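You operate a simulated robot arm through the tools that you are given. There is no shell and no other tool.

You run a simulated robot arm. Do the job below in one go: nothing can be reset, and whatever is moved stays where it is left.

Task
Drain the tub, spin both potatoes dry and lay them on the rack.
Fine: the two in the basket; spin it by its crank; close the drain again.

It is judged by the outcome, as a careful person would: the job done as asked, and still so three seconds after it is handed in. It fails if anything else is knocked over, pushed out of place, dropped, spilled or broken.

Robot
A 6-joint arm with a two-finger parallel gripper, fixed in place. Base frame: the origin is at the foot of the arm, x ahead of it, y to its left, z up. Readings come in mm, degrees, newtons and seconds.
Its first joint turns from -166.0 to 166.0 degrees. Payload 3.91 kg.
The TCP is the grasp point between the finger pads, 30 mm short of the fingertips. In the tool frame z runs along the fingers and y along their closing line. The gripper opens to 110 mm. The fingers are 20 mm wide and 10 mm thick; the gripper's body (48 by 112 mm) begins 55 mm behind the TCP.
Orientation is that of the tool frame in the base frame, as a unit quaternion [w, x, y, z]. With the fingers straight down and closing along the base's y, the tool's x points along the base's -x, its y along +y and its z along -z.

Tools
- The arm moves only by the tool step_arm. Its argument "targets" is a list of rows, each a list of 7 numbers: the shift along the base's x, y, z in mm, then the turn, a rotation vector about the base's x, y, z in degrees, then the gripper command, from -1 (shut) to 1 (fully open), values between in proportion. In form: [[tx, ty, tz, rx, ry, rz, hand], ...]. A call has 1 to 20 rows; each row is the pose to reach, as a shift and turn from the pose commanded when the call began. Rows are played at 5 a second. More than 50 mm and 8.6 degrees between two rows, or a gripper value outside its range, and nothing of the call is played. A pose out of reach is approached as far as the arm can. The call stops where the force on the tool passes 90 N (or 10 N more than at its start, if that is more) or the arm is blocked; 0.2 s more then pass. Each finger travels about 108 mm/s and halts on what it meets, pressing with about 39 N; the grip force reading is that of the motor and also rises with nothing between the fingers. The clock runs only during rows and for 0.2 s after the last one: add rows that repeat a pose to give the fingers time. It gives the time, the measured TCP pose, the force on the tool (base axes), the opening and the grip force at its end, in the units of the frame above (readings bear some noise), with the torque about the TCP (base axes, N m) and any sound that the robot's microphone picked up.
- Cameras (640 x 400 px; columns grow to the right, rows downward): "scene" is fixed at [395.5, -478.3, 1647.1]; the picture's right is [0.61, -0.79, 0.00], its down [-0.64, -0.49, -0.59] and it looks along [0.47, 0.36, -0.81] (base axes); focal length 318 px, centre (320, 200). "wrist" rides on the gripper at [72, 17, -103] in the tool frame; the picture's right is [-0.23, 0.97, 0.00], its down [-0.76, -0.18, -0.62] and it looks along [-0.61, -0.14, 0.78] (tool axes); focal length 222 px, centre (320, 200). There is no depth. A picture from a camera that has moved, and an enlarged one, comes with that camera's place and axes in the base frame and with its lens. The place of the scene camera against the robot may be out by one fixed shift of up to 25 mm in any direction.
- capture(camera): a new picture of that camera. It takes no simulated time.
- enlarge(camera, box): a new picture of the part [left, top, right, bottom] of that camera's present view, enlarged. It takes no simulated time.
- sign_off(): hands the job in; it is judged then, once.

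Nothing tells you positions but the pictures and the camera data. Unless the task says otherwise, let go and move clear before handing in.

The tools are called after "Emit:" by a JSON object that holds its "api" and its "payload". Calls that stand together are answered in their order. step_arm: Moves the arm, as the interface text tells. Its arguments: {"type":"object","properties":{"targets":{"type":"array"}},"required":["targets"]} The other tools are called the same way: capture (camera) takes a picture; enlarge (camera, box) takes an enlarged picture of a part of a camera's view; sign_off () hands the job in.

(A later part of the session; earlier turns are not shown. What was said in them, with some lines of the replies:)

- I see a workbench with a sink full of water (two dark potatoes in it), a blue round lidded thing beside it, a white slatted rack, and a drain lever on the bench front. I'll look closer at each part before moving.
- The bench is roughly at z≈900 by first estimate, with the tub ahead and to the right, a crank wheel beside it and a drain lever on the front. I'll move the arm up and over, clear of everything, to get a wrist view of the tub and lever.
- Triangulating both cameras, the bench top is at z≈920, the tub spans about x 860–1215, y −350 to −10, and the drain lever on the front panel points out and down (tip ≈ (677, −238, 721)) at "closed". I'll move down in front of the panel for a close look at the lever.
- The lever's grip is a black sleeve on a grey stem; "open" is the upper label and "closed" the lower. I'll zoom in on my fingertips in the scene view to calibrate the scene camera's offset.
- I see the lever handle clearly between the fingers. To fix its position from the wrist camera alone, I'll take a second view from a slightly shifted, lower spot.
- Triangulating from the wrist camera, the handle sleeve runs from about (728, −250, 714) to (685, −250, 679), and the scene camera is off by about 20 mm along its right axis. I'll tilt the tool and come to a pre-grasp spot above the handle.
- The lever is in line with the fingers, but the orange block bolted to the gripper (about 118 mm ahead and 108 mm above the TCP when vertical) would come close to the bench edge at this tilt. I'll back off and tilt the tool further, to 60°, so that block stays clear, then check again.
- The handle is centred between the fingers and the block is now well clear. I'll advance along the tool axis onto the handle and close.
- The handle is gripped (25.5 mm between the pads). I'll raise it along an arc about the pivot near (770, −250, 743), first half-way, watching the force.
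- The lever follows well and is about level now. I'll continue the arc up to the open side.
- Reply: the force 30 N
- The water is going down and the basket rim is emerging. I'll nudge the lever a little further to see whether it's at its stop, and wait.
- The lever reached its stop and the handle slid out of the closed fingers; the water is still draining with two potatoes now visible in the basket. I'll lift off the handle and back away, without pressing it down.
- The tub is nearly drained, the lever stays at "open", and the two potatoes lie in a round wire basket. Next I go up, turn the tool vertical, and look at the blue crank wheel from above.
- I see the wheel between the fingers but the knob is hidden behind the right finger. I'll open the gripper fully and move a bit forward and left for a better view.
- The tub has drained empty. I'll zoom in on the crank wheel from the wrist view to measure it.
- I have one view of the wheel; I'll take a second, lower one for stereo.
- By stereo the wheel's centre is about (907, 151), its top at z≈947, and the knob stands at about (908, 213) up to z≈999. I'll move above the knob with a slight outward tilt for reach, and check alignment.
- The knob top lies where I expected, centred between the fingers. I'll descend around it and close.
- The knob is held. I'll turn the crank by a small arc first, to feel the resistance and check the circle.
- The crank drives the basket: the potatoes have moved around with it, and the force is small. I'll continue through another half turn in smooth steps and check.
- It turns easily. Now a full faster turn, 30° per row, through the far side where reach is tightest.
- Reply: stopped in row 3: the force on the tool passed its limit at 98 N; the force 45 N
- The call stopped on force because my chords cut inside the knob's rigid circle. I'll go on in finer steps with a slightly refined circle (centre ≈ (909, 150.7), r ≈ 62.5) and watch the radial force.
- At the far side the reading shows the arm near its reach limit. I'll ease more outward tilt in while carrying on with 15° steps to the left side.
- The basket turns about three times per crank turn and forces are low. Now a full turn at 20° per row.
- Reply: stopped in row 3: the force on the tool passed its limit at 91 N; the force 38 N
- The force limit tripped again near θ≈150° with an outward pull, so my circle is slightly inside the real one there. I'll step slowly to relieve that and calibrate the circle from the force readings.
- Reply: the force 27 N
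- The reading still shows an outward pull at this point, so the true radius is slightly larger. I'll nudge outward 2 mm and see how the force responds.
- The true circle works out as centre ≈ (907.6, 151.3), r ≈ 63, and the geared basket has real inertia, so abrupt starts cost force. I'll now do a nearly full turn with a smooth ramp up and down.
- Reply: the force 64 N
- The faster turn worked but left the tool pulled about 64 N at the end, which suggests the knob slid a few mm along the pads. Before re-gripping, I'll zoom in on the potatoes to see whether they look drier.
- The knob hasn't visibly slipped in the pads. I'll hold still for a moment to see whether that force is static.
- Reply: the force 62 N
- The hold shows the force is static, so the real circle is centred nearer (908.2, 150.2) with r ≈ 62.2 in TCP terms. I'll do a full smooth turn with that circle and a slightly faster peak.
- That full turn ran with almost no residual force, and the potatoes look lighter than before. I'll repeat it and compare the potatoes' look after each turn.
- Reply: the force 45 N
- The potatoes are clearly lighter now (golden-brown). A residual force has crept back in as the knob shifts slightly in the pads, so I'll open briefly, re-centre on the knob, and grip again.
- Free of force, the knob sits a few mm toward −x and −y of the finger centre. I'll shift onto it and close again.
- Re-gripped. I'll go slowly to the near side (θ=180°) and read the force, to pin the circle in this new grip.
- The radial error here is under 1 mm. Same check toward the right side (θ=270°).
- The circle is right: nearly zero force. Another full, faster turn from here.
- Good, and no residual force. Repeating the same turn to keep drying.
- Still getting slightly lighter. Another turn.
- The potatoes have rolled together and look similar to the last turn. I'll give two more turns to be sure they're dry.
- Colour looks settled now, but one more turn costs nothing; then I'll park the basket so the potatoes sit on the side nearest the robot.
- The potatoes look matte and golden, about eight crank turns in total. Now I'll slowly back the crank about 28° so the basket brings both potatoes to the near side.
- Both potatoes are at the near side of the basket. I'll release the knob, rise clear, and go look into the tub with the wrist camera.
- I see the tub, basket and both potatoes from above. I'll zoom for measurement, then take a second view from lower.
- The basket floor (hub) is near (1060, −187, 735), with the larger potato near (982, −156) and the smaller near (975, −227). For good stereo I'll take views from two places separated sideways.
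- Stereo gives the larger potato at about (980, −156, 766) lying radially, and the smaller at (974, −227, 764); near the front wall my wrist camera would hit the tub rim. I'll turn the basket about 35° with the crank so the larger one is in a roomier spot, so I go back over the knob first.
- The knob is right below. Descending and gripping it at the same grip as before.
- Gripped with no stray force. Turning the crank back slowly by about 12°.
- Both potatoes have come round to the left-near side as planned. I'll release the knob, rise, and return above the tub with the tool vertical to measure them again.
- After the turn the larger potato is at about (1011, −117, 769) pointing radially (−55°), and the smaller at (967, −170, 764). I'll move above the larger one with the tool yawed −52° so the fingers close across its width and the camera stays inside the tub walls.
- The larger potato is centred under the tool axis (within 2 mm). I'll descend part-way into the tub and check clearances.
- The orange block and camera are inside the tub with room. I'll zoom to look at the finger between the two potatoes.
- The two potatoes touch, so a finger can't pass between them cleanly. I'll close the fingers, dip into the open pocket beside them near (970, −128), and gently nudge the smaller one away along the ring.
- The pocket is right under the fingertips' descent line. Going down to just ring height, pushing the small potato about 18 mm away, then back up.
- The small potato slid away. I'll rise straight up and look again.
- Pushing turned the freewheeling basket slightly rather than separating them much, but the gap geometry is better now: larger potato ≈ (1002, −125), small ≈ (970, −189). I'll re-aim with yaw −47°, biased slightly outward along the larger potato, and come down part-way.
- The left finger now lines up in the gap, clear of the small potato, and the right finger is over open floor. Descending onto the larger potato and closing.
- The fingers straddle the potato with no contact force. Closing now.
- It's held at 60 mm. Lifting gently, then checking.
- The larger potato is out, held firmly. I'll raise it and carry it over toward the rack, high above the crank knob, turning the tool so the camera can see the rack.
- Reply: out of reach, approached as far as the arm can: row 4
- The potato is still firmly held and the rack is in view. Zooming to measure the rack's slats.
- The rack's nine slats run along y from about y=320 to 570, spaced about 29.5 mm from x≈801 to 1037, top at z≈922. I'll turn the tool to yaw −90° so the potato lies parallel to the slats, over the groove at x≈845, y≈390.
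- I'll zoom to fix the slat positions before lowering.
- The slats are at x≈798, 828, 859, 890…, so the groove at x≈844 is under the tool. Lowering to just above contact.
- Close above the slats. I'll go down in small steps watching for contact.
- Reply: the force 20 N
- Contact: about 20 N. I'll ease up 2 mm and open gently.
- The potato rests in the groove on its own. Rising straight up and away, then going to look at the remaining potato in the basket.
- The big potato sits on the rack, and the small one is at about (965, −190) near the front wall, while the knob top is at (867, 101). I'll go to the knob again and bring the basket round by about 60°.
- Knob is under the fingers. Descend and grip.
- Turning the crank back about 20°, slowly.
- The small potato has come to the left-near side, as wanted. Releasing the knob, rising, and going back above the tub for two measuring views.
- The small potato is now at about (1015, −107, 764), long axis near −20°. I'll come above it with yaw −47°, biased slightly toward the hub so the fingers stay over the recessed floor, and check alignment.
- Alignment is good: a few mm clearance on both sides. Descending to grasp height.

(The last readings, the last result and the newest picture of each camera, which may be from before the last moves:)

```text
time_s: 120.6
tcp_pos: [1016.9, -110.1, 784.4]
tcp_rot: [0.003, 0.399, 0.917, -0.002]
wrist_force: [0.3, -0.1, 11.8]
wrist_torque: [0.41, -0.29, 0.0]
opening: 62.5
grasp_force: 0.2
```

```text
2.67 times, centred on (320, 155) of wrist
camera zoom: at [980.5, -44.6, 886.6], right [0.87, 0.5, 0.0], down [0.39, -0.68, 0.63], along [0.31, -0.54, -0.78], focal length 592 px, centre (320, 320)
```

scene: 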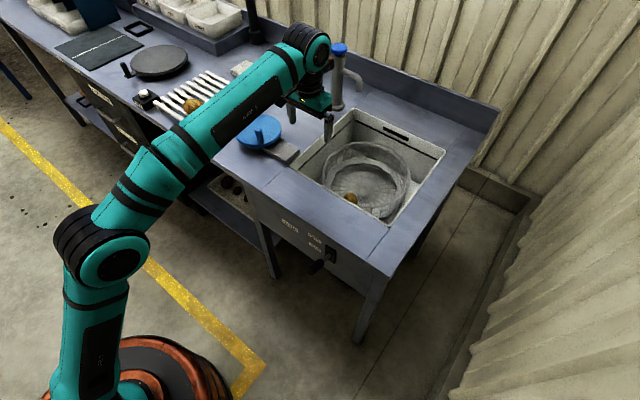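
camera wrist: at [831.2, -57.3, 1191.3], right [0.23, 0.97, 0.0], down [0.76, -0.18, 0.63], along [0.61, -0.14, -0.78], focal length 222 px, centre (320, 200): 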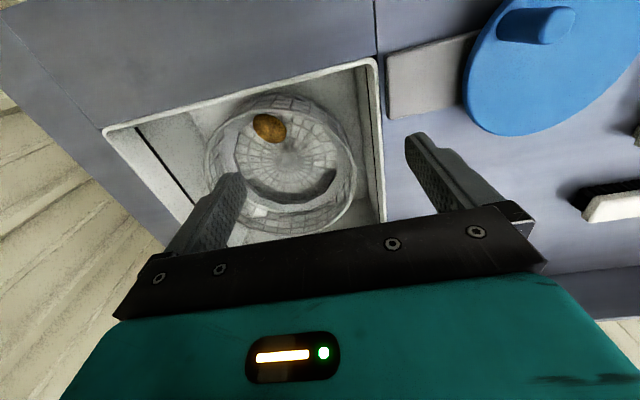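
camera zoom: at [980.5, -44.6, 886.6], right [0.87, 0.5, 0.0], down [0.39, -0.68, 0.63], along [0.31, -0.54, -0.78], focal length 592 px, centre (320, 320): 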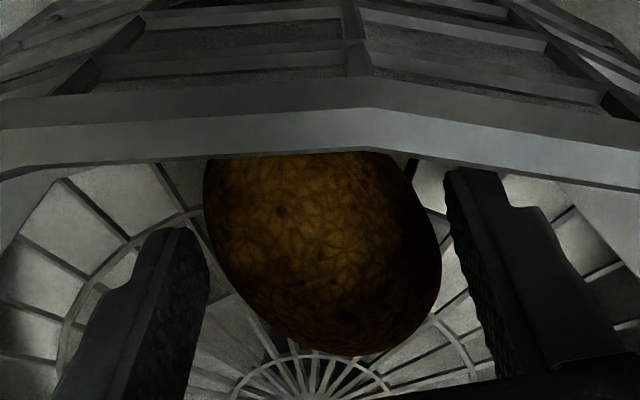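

The right fingertip just touches the raised ring (12 N), so I'll ease up 2 mm, then close on the potato.

Emit:
{"api": "step_arm", "payload": {"targets": [[0, 0, 2.5, 0, 0, 0, 0.13], [0, 0, 2.5, 0, 0, 0, 0], [0, 0, 2.5, 0, 0, 0, -0.15], [0, 0, 1, 0, 0, 0, -0.5], [0, 0, 1, 0, 0, 0, -1], [0, 0, 1, 0, 0, 0, -1]]}}

Emit:
{"api": "enlarge", "payload": {"camera": "wrist", "box": [200, 80, 440, 230]}}

```text
time_s: 122.0
tcp_pos: [1017.1, -110.8, 785.1]
tcp_rot: [0.002, 0.399, 0.917, -0.002]
wrist_force: [2.6, -1.5, 11.1]
wrist_torque: [0.04, -0.05, 0.13]
opening: 43.6
grasp_force: 38.3
```

```text
2.67 times, centred on (320, 155) of wrist
camera zoom: at [980.6, -44.7, 887.4], right [0.87, 0.5, 0.0], down [0.39, -0.68, 0.63], along [0.31, -0.54, -0.78], focal length 592 px, centre (320, 320)
```

zoom: 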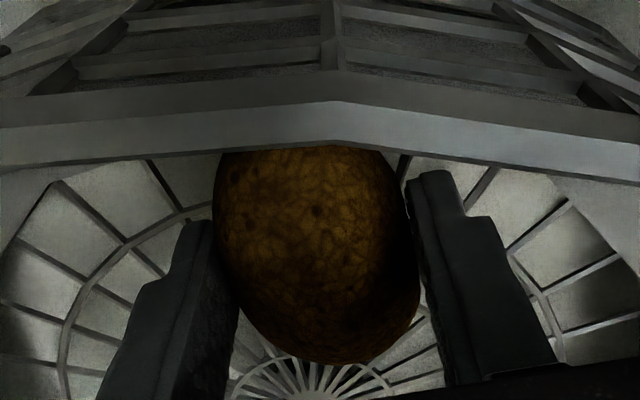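

Gripped at 43.6 mm with the potato turned into line. Lifting gently.

Emit:
{"api": "step_arm", "payload": {"targets": [[0, 0, 6, 0, 0, 0, -1], [0, 0, 14, 0, 0, 0, -1], [0, 0, 26, 0, 0, 0, -1], [0, 0, 40, 0, 0, 0, -1]]}}

Emit:
{"api": "enlarge", "payload": {"camera": "wrist", "box": [200, 80, 440, 230]}}

```text
time_s: 123.0
tcp_pos: [1017.2, -111.4, 823.6]
tcp_rot: [0.001, 0.4, 0.917, -0.002]
wrist_force: [0.5, 0.2, -0.4]
wrist_torque: [-0.03, 0.01, 0.02]
opening: 43.6
grasp_force: 39.1
```

```text
2.67 times, centred on (320, 155) of wrist
camera zoom: at [981.1, -45.0, 926.1], right [0.87, 0.5, 0.0], down [0.39, -0.68, 0.63], along [0.31, -0.54, -0.78], focal length 592 px, centre (320, 320)
```

zoom: 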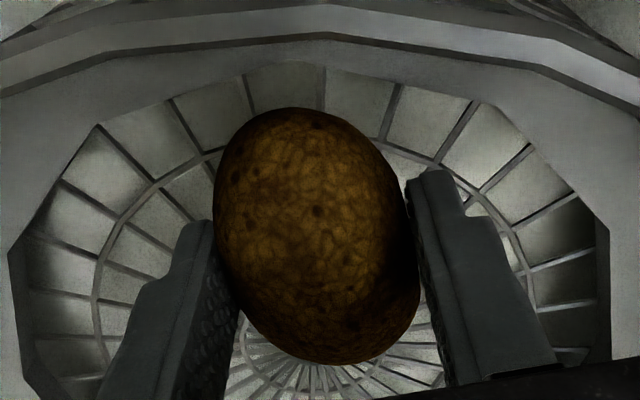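

It's held well. Lifting clear of the tub and carrying it over to the rack, turning to yaw −90° on the way, well above the first potato.

Emit:
{"api": "step_arm", "payload": {"targets": [[0, 0, 40, 0, 0, 0, -1], [0, 0, 80, 0, 0, 0, -1], [0, 0, 120, 0, 0, 0, -1], [0, 0, 160, 0, 0, 0, -1], [-12, 43, 166, 0, 0, -3.1, -1], [-25, 86, 172, 0, 0, -6.1, -1], [-37, 129, 178, 0, 0, -9.2, -1], [-49, 172, 184, 0, 0, -12.3, -1], [-62, 215, 190, 0, 0, -15.4, -1], [-74, 257, 198, 0, 0, -18.4, -1], [-87, 300, 206, 0, 0, -21.5, -1], [-99, 343, 214, 0, 0, -24.6, -1], [-111, 386, 222, 0, 0, -27.6, -1], [-124, 429, 230, 0, 0, -30.7, -1], [-136, 472, 236, 0, 0, -33.8, -1], [-148, 515, 240, 0, 0, -36.9, -1], [-161, 558, 242, 0, 0, -39.9, -1], [-173, 601, 244, 0, 0, -43, -1], [-173, 601, 244, 0, 0, -43, -1]]}}

Emit:
{"api": "capture", "payload": {"camera": "wrist"}}

Emit:
{"api": "enlarge", "payload": {"camera": "scene", "box": [130, 20, 290, 150]}}

```text
time_s: 127.0
tcp_pos: [845.1, 489.7, 1068.2]
tcp_rot: [0.001, 0.708, 0.706, -0.002]
wrist_force: [0.3, 0.7, -0.8]
wrist_torque: [-0.01, 0.03, 0.0]
opening: 43.7
grasp_force: 39.2
```

```text
taken
camera wrist: at [861.6, 563.7, 1169.5], right [0.97, -0.23, 0.0], down [-0.18, -0.76, 0.63], along [-0.15, -0.61, -0.78], focal length 222 px, centre (320, 200)
```

wrist: 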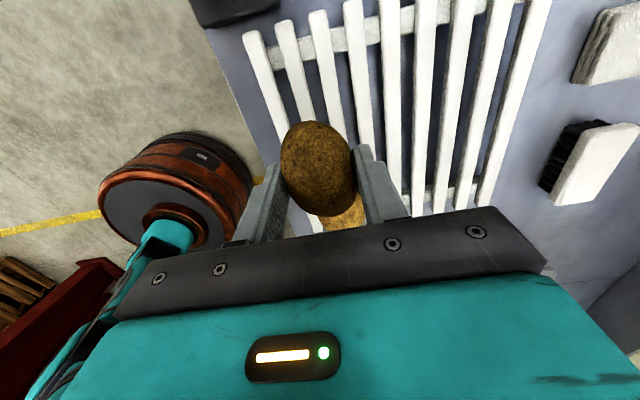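

```text
3.08 times, centred on (210, 85) of scene
camera zoom: at [395.5, -478.3, 1647.1], right [0.61, -0.79, 0.0], down [-0.64, -0.49, -0.59], along [0.47, 0.36, -0.81], focal length 980 px, centre (658, 554)
```

zoom: 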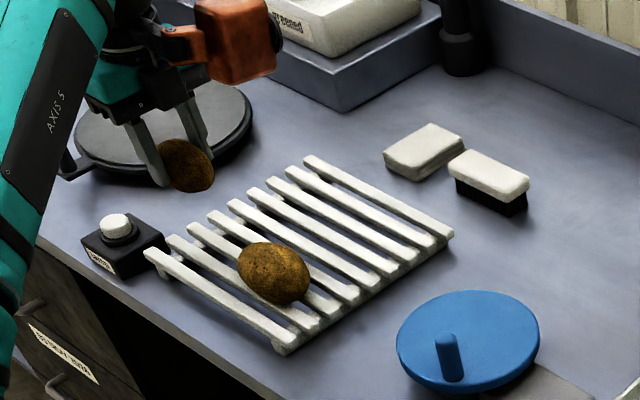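

The first potato hasn't moved, and the small one hangs over the same groove with a clear gap. Lowering close to the slats.

Emit:
{"api": "step_arm", "payload": {"targets": [[-1, 0, -30, 0, 0, 0, -1], [-1, 0, -58, 0, 0, 0, -1], [-1, 0, -78, 0, 0, 0, -1], [-1, 0, -88, 0, 0, 0, -1], [-1, 0, -88, 0, 0, 0, -1]]}}

Emit:
{"api": "capture", "payload": {"camera": "wrist"}}

Emit:
{"api": "enlarge", "payload": {"camera": "scene", "box": [150, 50, 270, 140]}}

```text
time_s: 128.2
tcp_pos: [843.5, 489.9, 980.3]
tcp_rot: [0.0, 0.707, 0.707, -0.002]
wrist_force: [-0.4, -0.2, -1.3]
wrist_torque: [-0.04, -0.02, 0.01]
opening: 43.7
grasp_force: 39.1
```

```text
taken
camera wrist: at [860.7, 563.8, 1081.6], right [0.97, -0.23, 0.0], down [-0.18, -0.76, 0.63], along [-0.14, -0.61, -0.78], focal length 222 px, centre (320, 200)
```

wrist: 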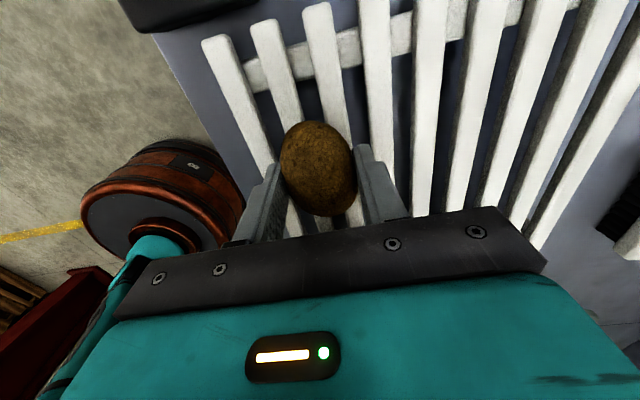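

```text
4.44 times, centred on (210, 95) of scene
camera zoom: at [395.5, -478.3, 1647.1], right [0.61, -0.79, 0.0], down [-0.64, -0.49, -0.59], along [0.47, 0.36, -0.81], focal length 1415 px, centre (809, 667)
```

zoom: 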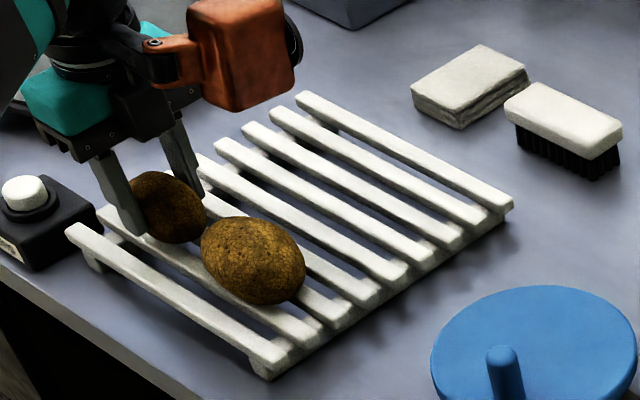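

Just above the slats now. Going down in small steps until contact.

Emit:
{"api": "step_arm", "payload": {"targets": [[0, 0, -3, 0, 0, 0, -1], [0, 0, -6, 0, 0, 0, -1], [0, 0, -8, 0, 0, 0, -1]]}}

```text
time_s: 129.0
tcp_pos: [843.8, 489.3, 974.2]
tcp_rot: [0.0, 0.708, 0.706, -0.001]
wrist_force: [9.2, 4.8, 21.5]
wrist_torque: [-0.07, -0.35, 0.12]
opening: 43.5
grasp_force: 39.4
```

Contact at about 21 N. Easing up 2 mm and opening gently.

Emit:
{"api": "step_arm", "payload": {"targets": [[0, 0, 1, 0, 0, 0, -1], [0, 0, 1.5, 0, 0, 0, -1], [0, 0, 1.5, 0, 0, 0, -0.15], [0, 0, 1.5, 0, 0, 0, -0.08], [0, 0, 1.5, 0, 0, 0, 0.05], [0, 0, 1.5, 0, 0, 0, 0.2], [0, 0, 1.5, 0, 0, 0, 0.2]]}}

Emit:
{"api": "capture", "payload": {"camera": "wrist"}}

Emit:
{"api": "enlarge", "payload": {"camera": "scene", "box": [150, 50, 270, 140]}}

```text
time_s: 130.6
tcp_pos: [843.0, 489.9, 972.4]
tcp_rot: [-0.001, 0.708, 0.707, -0.002]
wrist_force: [0.1, -0.2, -0.1]
wrist_torque: [0.04, 0.03, 0.0]
opening: 66.1
grasp_force: 0.0
```

```text
taken
camera wrist: at [860.9, 564.2, 1075.4], right [0.97, -0.23, 0.0], down [-0.18, -0.76, 0.63], along [-0.14, -0.61, -0.78], focal length 222 px, centre (320, 200)
```

wrist: 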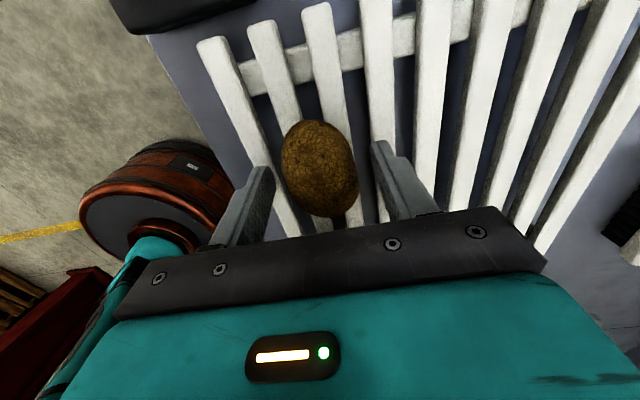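

```text
4.44 times, centred on (210, 95) of scene
camera zoom: at [395.5, -478.3, 1647.1], right [0.61, -0.79, 0.0], down [-0.64, -0.49, -0.59], along [0.47, 0.36, -0.81], focal length 1415 px, centre (809, 667)
```

zoom: 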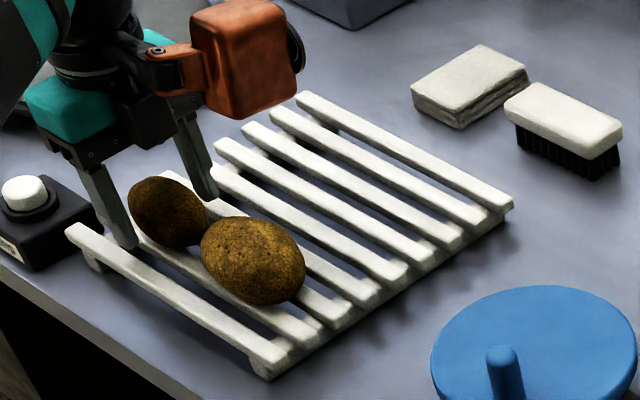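

Both potatoes rest on the rack by themselves. Now rising straight up and heading to the front of the bench to close the drain lever.

Emit:
{"api": "step_arm", "payload": {"targets": [[0, 0, 12, 0, 0, 0, 0.2], [0, 0, 45, 0, 0, 0, 0.2], [0, 0, 90, 0, 0, 0, 0.4], [0, 0, 135, 0, 0, 0, 0.4], [-13, -41, 135, 0, 0, 8.2, 0.4], [-27, -82, 135, 0, 0, 16.4, 0.4], [-40, -123, 135, 0, 0, 24.6, 0.4], [-54, -164, 135, 0, 0, 32.8, 0.4], [-67, -205, 135, 0, 0, 41, 0.4], [-81, -246, 135, 0, 0, 49.2, 0.4], [-94, -287, 135, 0, 0, 57.4, 0.4], [-108, -328, 135, 0, 0, 65.6, 0.4], [-121, -369, 135, 0, 0, 73.8, 0.4], [-135, -410, 135, 0, 0, 82, 0.4], [-148, -451, 135, 0, 0, 90, 0.4], [-162, -492, 130, 0, 0, 90, 0.4], [-175, -533, 120, 0, 0, 90, 0.3], [-195, -574, 110, 0, 0, 90, 0.2]]}}

Emit:
{"api": "capture", "payload": {"camera": "scene"}}

Emit:
{"api": "enlarge", "payload": {"camera": "scene", "box": [140, 50, 280, 150]}}

```text
time_s: 134.4
tcp_pos: [649.4, -83.9, 1082.5]
tcp_rot: [0.001, 0.0, 1.0, -0.001]
wrist_force: [0.6, -0.3, -0.7]
wrist_torque: [-0.02, 0.0, 0.01]
opening: 66.1
grasp_force: 0.1
out of reach, approached as far as the arm can: row 4
```

```text
taken
```

scene: 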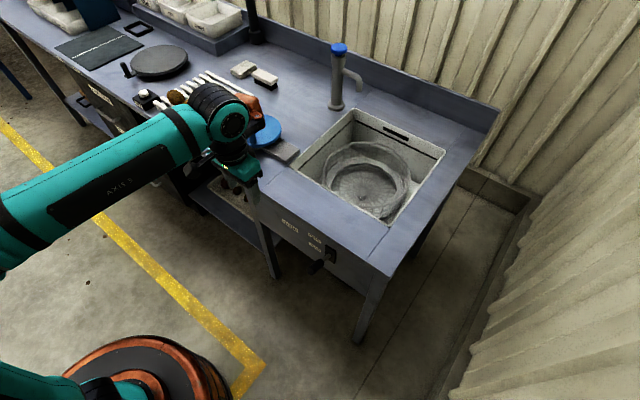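

```text
4.00 times, centred on (210, 100) of scene
camera zoom: at [395.5, -478.3, 1647.1], right [0.61, -0.79, 0.0], down [-0.64, -0.49, -0.59], along [0.47, 0.36, -0.81], focal length 1274 px, centre (760, 600)
```

zoom: 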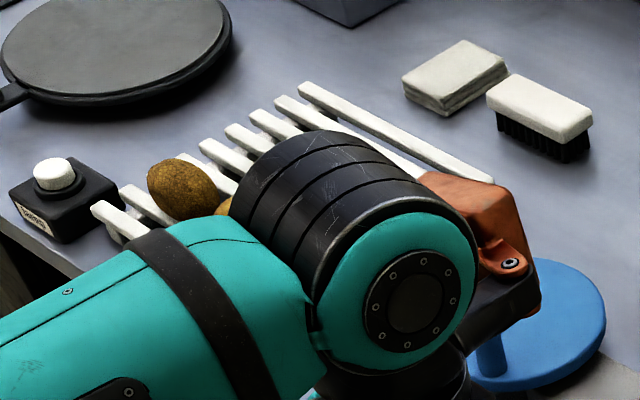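

Both potatoes stay put on the rack and the tub is empty. Tilting the tool and coming down in front of the drain lever.

Emit:
{"api": "step_arm", "payload": {"targets": [[-5, -21, -20, 0, -7.5, 0, 0.2], [-10, -42, -45, 0, -15, 0, 0.2], [-14, -63, -75, 0, -22.5, 0, 0.2], [-18, -84, -110, 0, -30, 0, 0.2], [-21, -105, -145, 0, -37.5, 0, 0.2], [-24, -126, -185, 0, -45, 0, 0.2], [-27, -146, -225, 0, -52.5, 0, 0.2], [-29, -166, -260, 0, -60, 0, 0.2], [-29, -166, -260, 0, -60, 0, 0.2]]}}

Emit:
{"api": "capture", "payload": {"camera": "wrist"}}

Emit:
{"api": "enlarge", "payload": {"camera": "scene", "box": [245, 190, 385, 300]}}

```text
time_s: 136.4
tcp_pos: [619.8, -248.7, 823.4]
tcp_rot: [0.501, 0.002, 0.865, -0.002]
wrist_force: [0.5, -0.4, 0.1]
wrist_torque: [-0.01, 0.01, 0.01]
opening: 66.0
grasp_force: 0.0
```

```text
taken
camera wrist: at [494.0, -231.6, 811.2], right [0.12, 0.97, 0.2], down [-0.16, -0.18, 0.97], along [0.98, -0.15, 0.14], focal length 222 px, centre (320, 200)
```

wrist: 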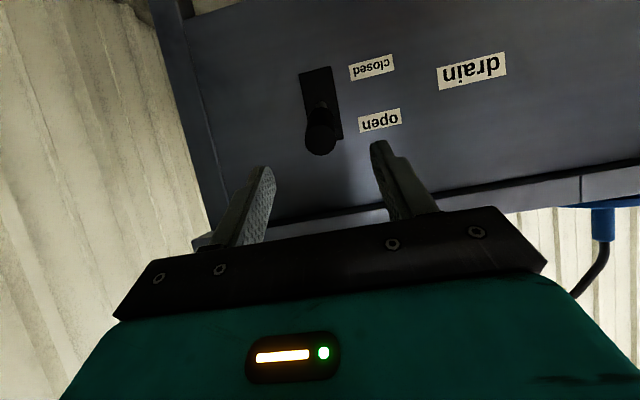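

```text
3.64 times, centred on (315, 245) of scene
camera zoom: at [395.5, -478.3, 1647.1], right [0.61, -0.79, 0.0], down [-0.64, -0.49, -0.59], along [0.47, 0.36, -0.81], focal length 1158 px, centre (338, 36)
```

zoom: 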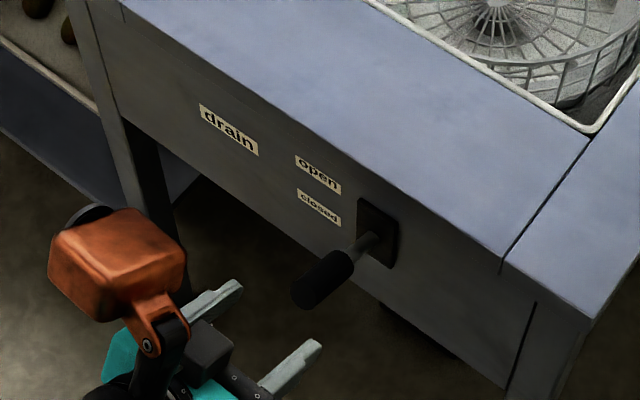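

The lever is up at "open". I'll zoom to measure its handle.

Emit:
{"api": "enlarge", "payload": {"camera": "wrist", "box": [260, 50, 420, 170]}}

Emit:
{"api": "enlarge", "payload": {"camera": "scene", "box": [290, 225, 370, 285]}}

```text
3.33 times, centred on (340, 110) of wrist
camera zoom: at [494.0, -231.6, 811.2], right [0.12, 0.97, 0.2], down [-0.16, -0.18, 0.97], along [0.98, -0.15, 0.14], focal length 740 px, centre (253, 500)
```

zoom: 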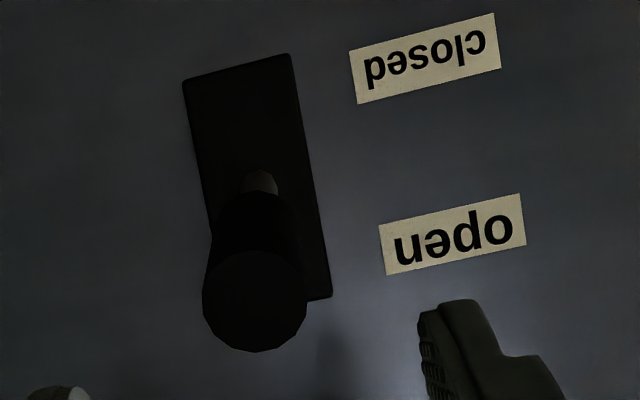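

```text
6.67 times, centred on (330, 255) of scene
camera zoom: at [395.5, -478.3, 1647.1], right [0.61, -0.79, 0.0], down [-0.64, -0.49, -0.59], along [0.47, 0.36, -0.81], focal length 2123 px, centre (253, -167)
```

zoom: 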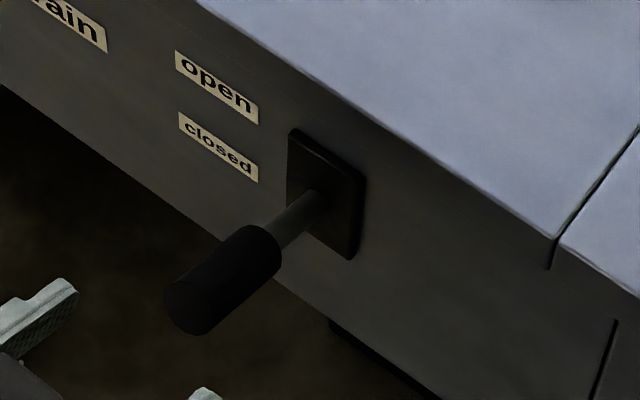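

The lever sits about 26° up with its tip near (676, −248, 789). Advancing onto the handle and gripping it.

Emit:
{"api": "step_arm", "payload": {"targets": [[20, 1, -12, 0, 0, 0, 0.2], [40, 1, -24, 0, 0, 0, 0.2], [60, 1, -36, 0, 0, 0, 0.2], [79, 1, -47, 0, 0, 0, 0.2], [79, 1, -47, 0, 0, 0, -0.1], [79, 1, -47, 0, 0, 0, -0.6], [79, 1, -47, 0, 0, 0, -1], [79, 1, -47, 0, 0, 0, -1]]}}

Emit:
{"api": "enlarge", "payload": {"camera": "scene", "box": [255, 210, 375, 300]}}

Emit:
{"api": "capture", "payload": {"camera": "wrist"}}

```text
time_s: 138.2
tcp_pos: [699.5, -249.2, 777.1]
tcp_rot: [0.502, 0.002, 0.865, -0.001]
wrist_force: [4.5, -11.3, -2.6]
wrist_torque: [0.69, -0.03, 1.5]
opening: 25.8
grasp_force: 45.1
```

```text
4.44 times, centred on (315, 255) of scene
camera zoom: at [395.5, -478.3, 1647.1], right [0.61, -0.79, 0.0], down [-0.64, -0.49, -0.59], along [0.47, 0.36, -0.81], focal length 1415 px, centre (342, -44)
```

zoom: 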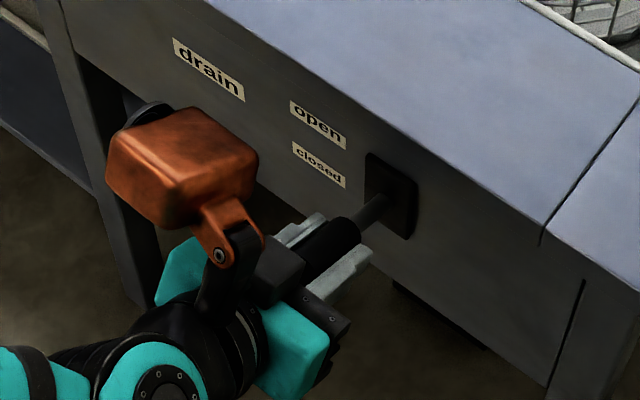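

```text
taken
camera wrist: at [573.2, -231.7, 764.5], right [0.12, 0.97, 0.2], down [-0.16, -0.18, 0.97], along [0.98, -0.15, 0.14], focal length 222 px, centre (320, 200)
```

wrist: 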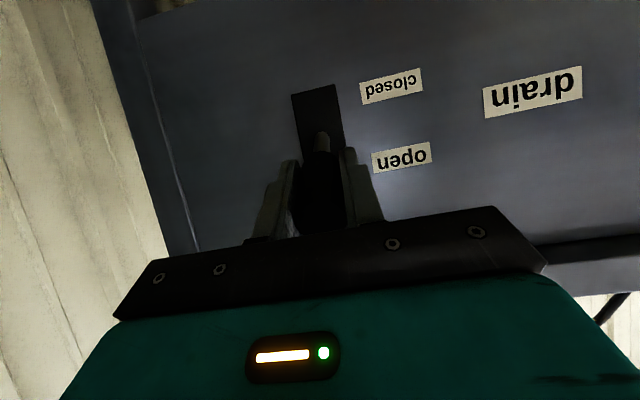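

Gripped. Now swinging the lever down along its arc toward "closed", first part-way.

Emit:
{"api": "step_arm", "payload": {"targets": [[-3.2, 0, -7.6, 0, 0, 0, -1], [-6, 0, -16.8, 0, 0, 0, -1], [-7.7, 0, -27.7, 0, 0, 0, -1], [-7.9, 0, -38.7, 0, 0, 0, -1], [-6.5, 0, -49.7, 0, 0, 0, -1]]}}

Emit:
{"api": "enlarge", "payload": {"camera": "scene", "box": [255, 210, 375, 300]}}

```text
time_s: 139.4
tcp_pos: [691.5, -249.7, 726.0]
tcp_rot: [0.502, 0.003, 0.865, -0.001]
wrist_force: [-15.1, -16.6, 8.8]
wrist_torque: [0.36, -0.97, 0.42]
opening: 26.1
grasp_force: 45.1
```

```text
4.44 times, centred on (315, 255) of scene
camera zoom: at [395.5, -478.3, 1647.1], right [0.61, -0.79, 0.0], down [-0.64, -0.49, -0.59], along [0.47, 0.36, -0.81], focal length 1415 px, centre (342, -44)
```

zoom: 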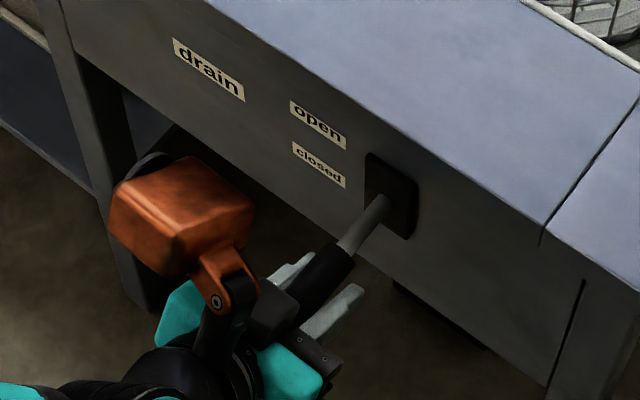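

It follows. Continuing down to the closed stop.

Emit:
{"api": "step_arm", "payload": {"targets": [[2.8, 0, -10.6, 0, 0, 0, -1], [6.5, 0, -19.5, 0, 0, 0, -1], [10.5, 0, -26.8, 0, 0, 0, -1], [13.6, 0, -31.3, 0, 0, 0, -1], [13.6, 0, -31.3, 0, 0, 0, -1]]}}

Emit:
{"api": "enlarge", "payload": {"camera": "scene", "box": [255, 210, 375, 300]}}

Emit:
{"api": "capture", "payload": {"camera": "wrist"}}

```text
time_s: 140.6
tcp_pos: [704.8, -249.2, 695.2]
tcp_rot: [0.502, 0.002, 0.865, -0.001]
wrist_force: [-27.0, -27.2, -3.9]
wrist_torque: [0.5, -1.25, 0.84]
opening: 25.6
grasp_force: 44.9
```

```text
4.44 times, centred on (315, 255) of scene
camera zoom: at [395.5, -478.3, 1647.1], right [0.61, -0.79, 0.0], down [-0.64, -0.49, -0.59], along [0.47, 0.36, -0.81], focal length 1415 px, centre (342, -44)
```

zoom: 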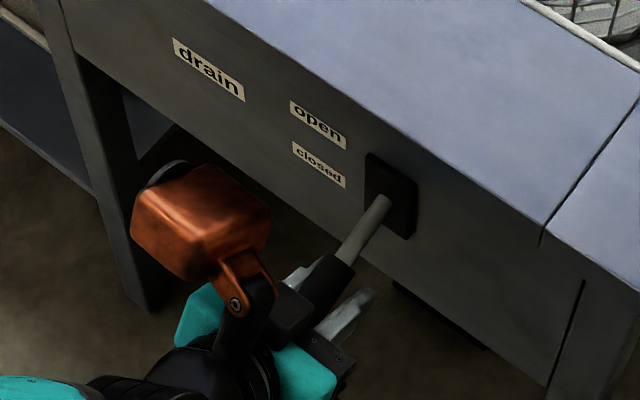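

```text
taken
camera wrist: at [579.5, -231.6, 682.7], right [0.12, 0.97, 0.2], down [-0.16, -0.18, 0.97], along [0.98, -0.15, 0.14], focal length 222 px, centre (320, 200)
```

wrist: 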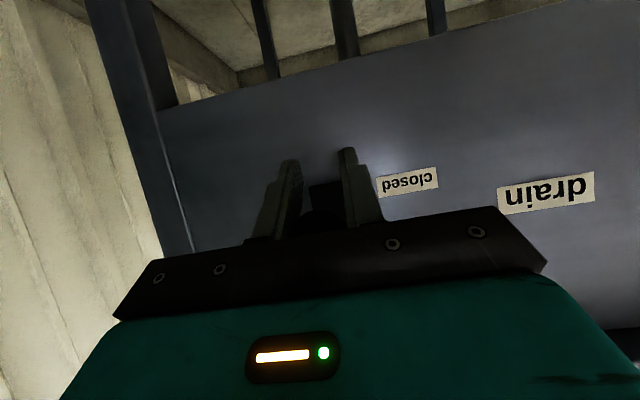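

The lever is near the closed position but the handle has shifted in the grip. I'll open, back off, and check its exact angle.

Emit:
{"api": "step_arm", "payload": {"targets": [[0, 0, 0, 0, 0, 0, -0.5], [0, 0, 0, 0, 0, 0, 0], [0, 0, 0, 0, 0, 0, 0.2], [-20, 0, 12, 0, 0, 0, 0.2], [-50, 0, 29, 0, 0, 0, 0.2], [-80, 0, 46, 0, 0, 0, 0.2]]}}

Emit:
{"api": "enlarge", "payload": {"camera": "wrist", "box": [240, 60, 400, 180]}}

Emit:
{"api": "enlarge", "payload": {"camera": "scene", "box": [255, 210, 375, 300]}}

```text
time_s: 142.0
tcp_pos: [626.1, -247.9, 741.3]
tcp_rot: [0.502, 0.002, 0.865, -0.002]
wrist_force: [0.0, 0.5, 0.2]
wrist_torque: [0.03, 0.02, 0.02]
opening: 65.7
grasp_force: 0.0
```

```text
3.33 times, centred on (320, 120) of wrist
camera zoom: at [500.5, -231.1, 729.3], right [0.12, 0.97, 0.2], down [-0.16, -0.18, 0.97], along [0.98, -0.14, 0.14], focal length 740 px, centre (320, 467)
```

zoom: 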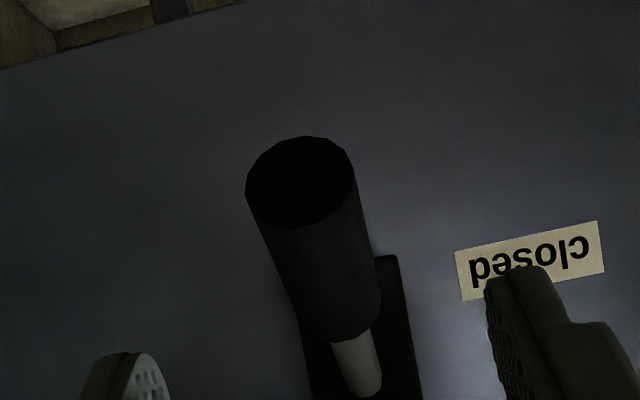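

```text
4.44 times, centred on (315, 255) of scene
camera zoom: at [395.5, -478.3, 1647.1], right [0.61, -0.79, 0.0], down [-0.64, -0.49, -0.59], along [0.47, 0.36, -0.81], focal length 1415 px, centre (342, -44)
```

zoom: 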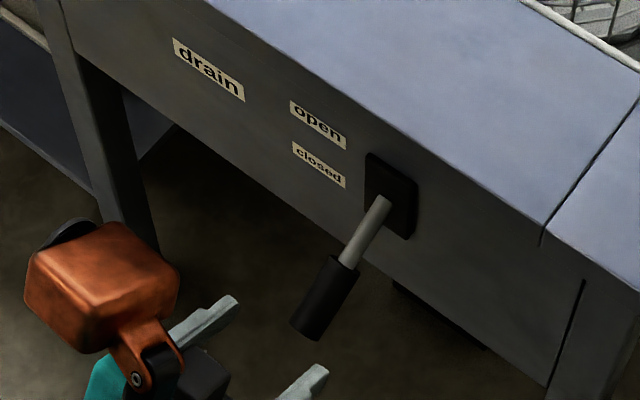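

The lever is at or within about 2° of its original closed angle. To be sure it's seated, I'll press gently down on the handle's end with closed fingertips.

Emit:
{"api": "step_arm", "payload": {"targets": [[0, 0, 5, 0, 0, 0, -0.4], [10, 0, 10, 0, 0, 0, -1], [24, 0, 8, 0, 0, 0, -1], [36, 0, 4, 0, 0, 0, -1], [36, 0, -2, 0, 0, 0, -1], [36, 0, -6, 0, 0, 0, -1]]}}

Emit:
{"api": "enlarge", "payload": {"camera": "wrist", "box": [240, 100, 400, 240]}}

Emit:
{"api": "enlarge", "payload": {"camera": "scene", "box": [265, 225, 345, 285]}}

```text
time_s: 143.4
tcp_pos: [663.2, -248.6, 734.3]
tcp_rot: [0.502, 0.002, 0.865, -0.001]
wrist_force: [0.1, -0.2, -0.6]
wrist_torque: [-0.02, -0.02, 0.01]
opening: 0.0
grasp_force: 37.6
```

```text
2.86 times, centred on (320, 170) of wrist
camera zoom: at [536.5, -231.0, 722.8], right [0.12, 0.97, 0.2], down [-0.16, -0.18, 0.97], along [0.98, -0.14, 0.14], focal length 635 px, centre (320, 286)
```

zoom: 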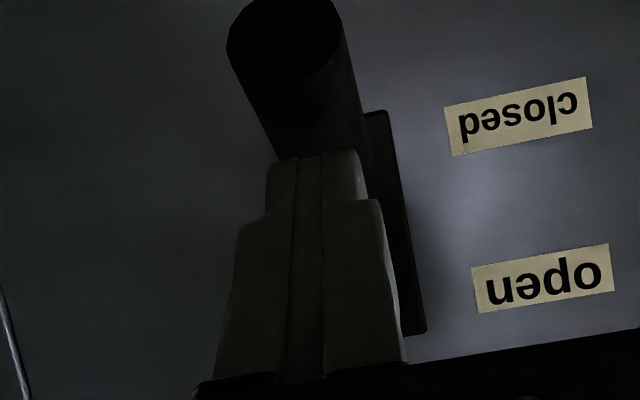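

```text
6.67 times, centred on (305, 255) of scene
camera zoom: at [395.5, -478.3, 1647.1], right [0.61, -0.79, 0.0], down [-0.64, -0.49, -0.59], along [0.47, 0.36, -0.81], focal length 2123 px, centre (420, -167)
```

zoom: 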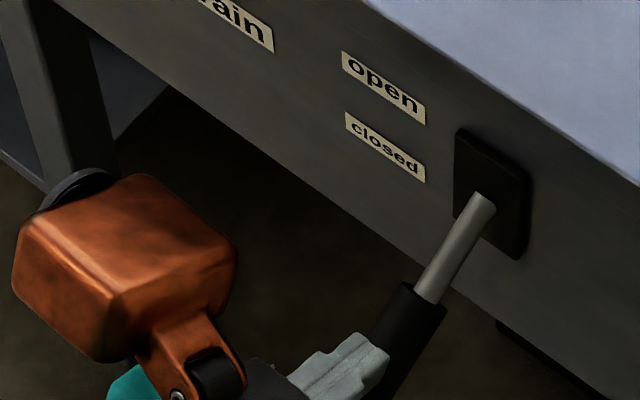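

The junction of stem and sleeve matches the original closed picture within a pixel or two. A gentle press to confirm it's on the stop.

Emit:
{"api": "step_arm", "payload": {"targets": [[0, 0, -3, 0, 0, 0, -1], [0, 0, -6, 0, 0, 0, -1], [0, 0, -9, 0, 0, 0, -1], [0, 0, -12, 0, 0, 0, -1]]}}

```text
time_s: 144.4
tcp_pos: [661.8, -248.7, 728.7]
tcp_rot: [0.506, 0.0, 0.863, -0.002]
wrist_force: [-8.3, 0.1, 61.3]
wrist_torque: [-0.04, -1.07, 0.05]
opening: 0.0
grasp_force: 37.7
```

Firm resistance (61 N) with no movement, so the lever is on its closed stop. Backing off upward and away, then checking everything.

Emit:
{"api": "step_arm", "payload": {"targets": [[0, 0, 8, 0, 0, 0, -1], [-10, 0, 25, 0, 0, 0, -1], [-40, 0, 45, 0, 0, 0, -0.5], [-80, 0, 65, 0, 0, 0, 0.2], [-120, 0, 90, 0, 0, 0, 0.2], [-150, 10, 125, 0, 5, 0, 0.2], [-160, 30, 165, 0, 10, 0, 0.2], [-160, 60, 205, 0, 15, 0, 0.2]]}}

Emit:
{"api": "enlarge", "payload": {"camera": "scene", "box": [265, 225, 345, 285]}}

Emit:
{"api": "capture", "payload": {"camera": "scene"}}

Emit:
{"api": "enlarge", "payload": {"camera": "scene", "box": [140, 50, 280, 150]}}

Emit:
{"api": "enlarge", "payload": {"camera": "scene", "box": [280, 100, 460, 235]}}

```text
time_s: 146.2
tcp_pos: [502.5, -188.9, 928.8]
tcp_rot: [0.385, 0.001, 0.923, -0.001]
wrist_force: [1.3, 0.0, 0.2]
wrist_torque: [0.03, 0.01, -0.01]
opening: 65.9
grasp_force: 0.1
```

```text
6.67 times, centred on (305, 255) of scene
camera zoom: at [395.5, -478.3, 1647.1], right [0.61, -0.79, 0.0], down [-0.64, -0.49, -0.59], along [0.47, 0.36, -0.81], focal length 2123 px, centre (420, -167)
```

zoom: 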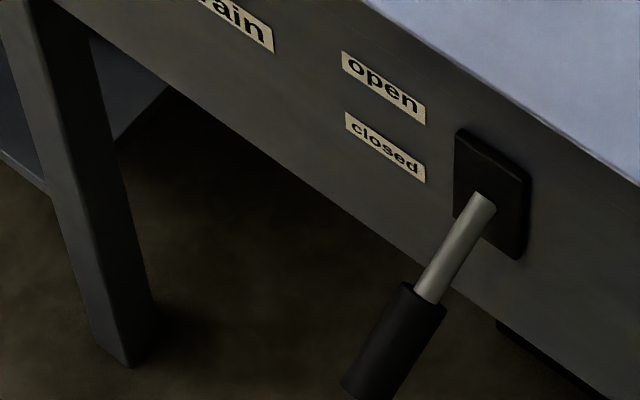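

```text
taken
```

scene: 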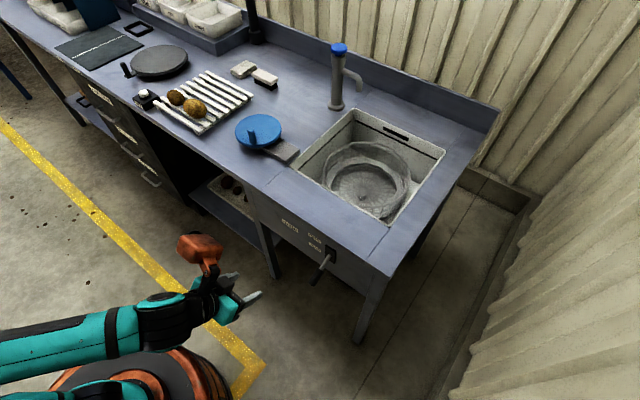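

```text
4.00 times, centred on (210, 100) of scene
camera zoom: at [395.5, -478.3, 1647.1], right [0.61, -0.79, 0.0], down [-0.64, -0.49, -0.59], along [0.47, 0.36, -0.81], focal length 1274 px, centre (760, 600)
```

zoom: 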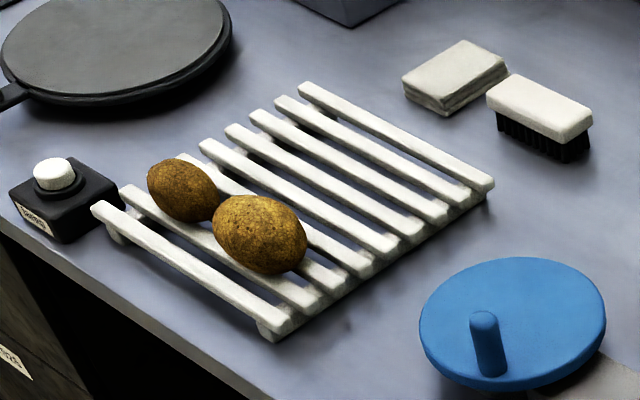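

```text
2.96 times, centred on (370, 168) of scene
camera zoom: at [395.5, -478.3, 1647.1], right [0.61, -0.79, 0.0], down [-0.64, -0.49, -0.59], along [0.47, 0.36, -0.81], focal length 944 px, centre (172, 296)
```

zoom: 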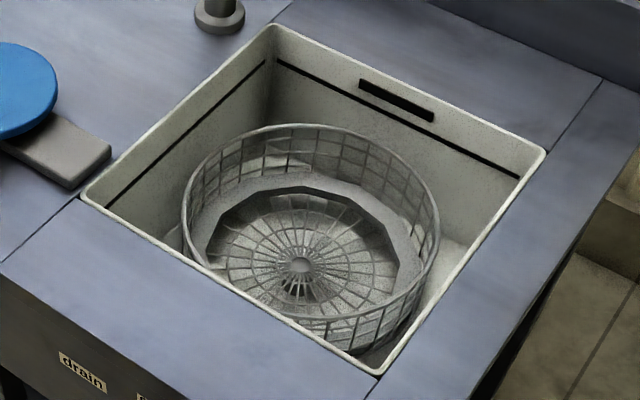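

Everything looks in place: tub empty, lever back at "closed", both potatoes on the rack. A last close look at the potatoes' dryness before handing in.

Emit:
{"api": "enlarge", "payload": {"camera": "scene", "box": [160, 80, 220, 125]}}

```text
8.89 times, centred on (190, 102) of scene
camera zoom: at [395.5, -478.3, 1647.1], right [0.61, -0.79, 0.0], down [-0.64, -0.49, -0.59], along [0.47, 0.36, -0.81], focal length 2830 px, centre (1476, 1067)
```

zoom: 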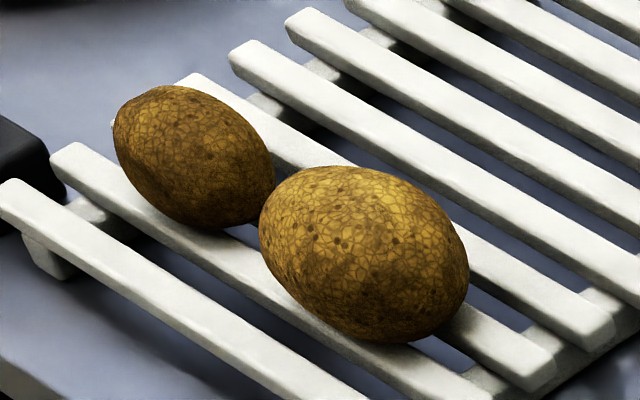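

Both potatoes lie side by side on the rack, matte and light. The tub is drained, the lever is on its closed stop, and the arm is empty and clear, so I'm handing the job in.

Emit:
{"api": "sign_off", "payload": {}}

```text
The job is handed in.
```

The tub is drained, both potatoes have been spun and are on the rack, and the drain is closed again. I've handed the job in.

- **Drain:** I raised the lever to open and the tub emptied. At the end I put the lever back down and pressed it onto its closed stop; it didn't move any further.
- **Spin:** I turned the crank about eight full turns, roughly 24 turns of the basket. The potatoes went from dark and wet to matte and lighter. I judged dryness by their look in the camera; nothing else in the readings showed it.
- **Potatoes:** Both rest in the same groove between slats, end to end. Neither moved after I let go.
- **Along the way:** Two early crank turns stopped on the force limit, so I slowed the starts and stops. I also nudged the potatoes with the fingertips to get between them, which turned the basket slightly. I saw nothing else moved or spilled in the last pictures.
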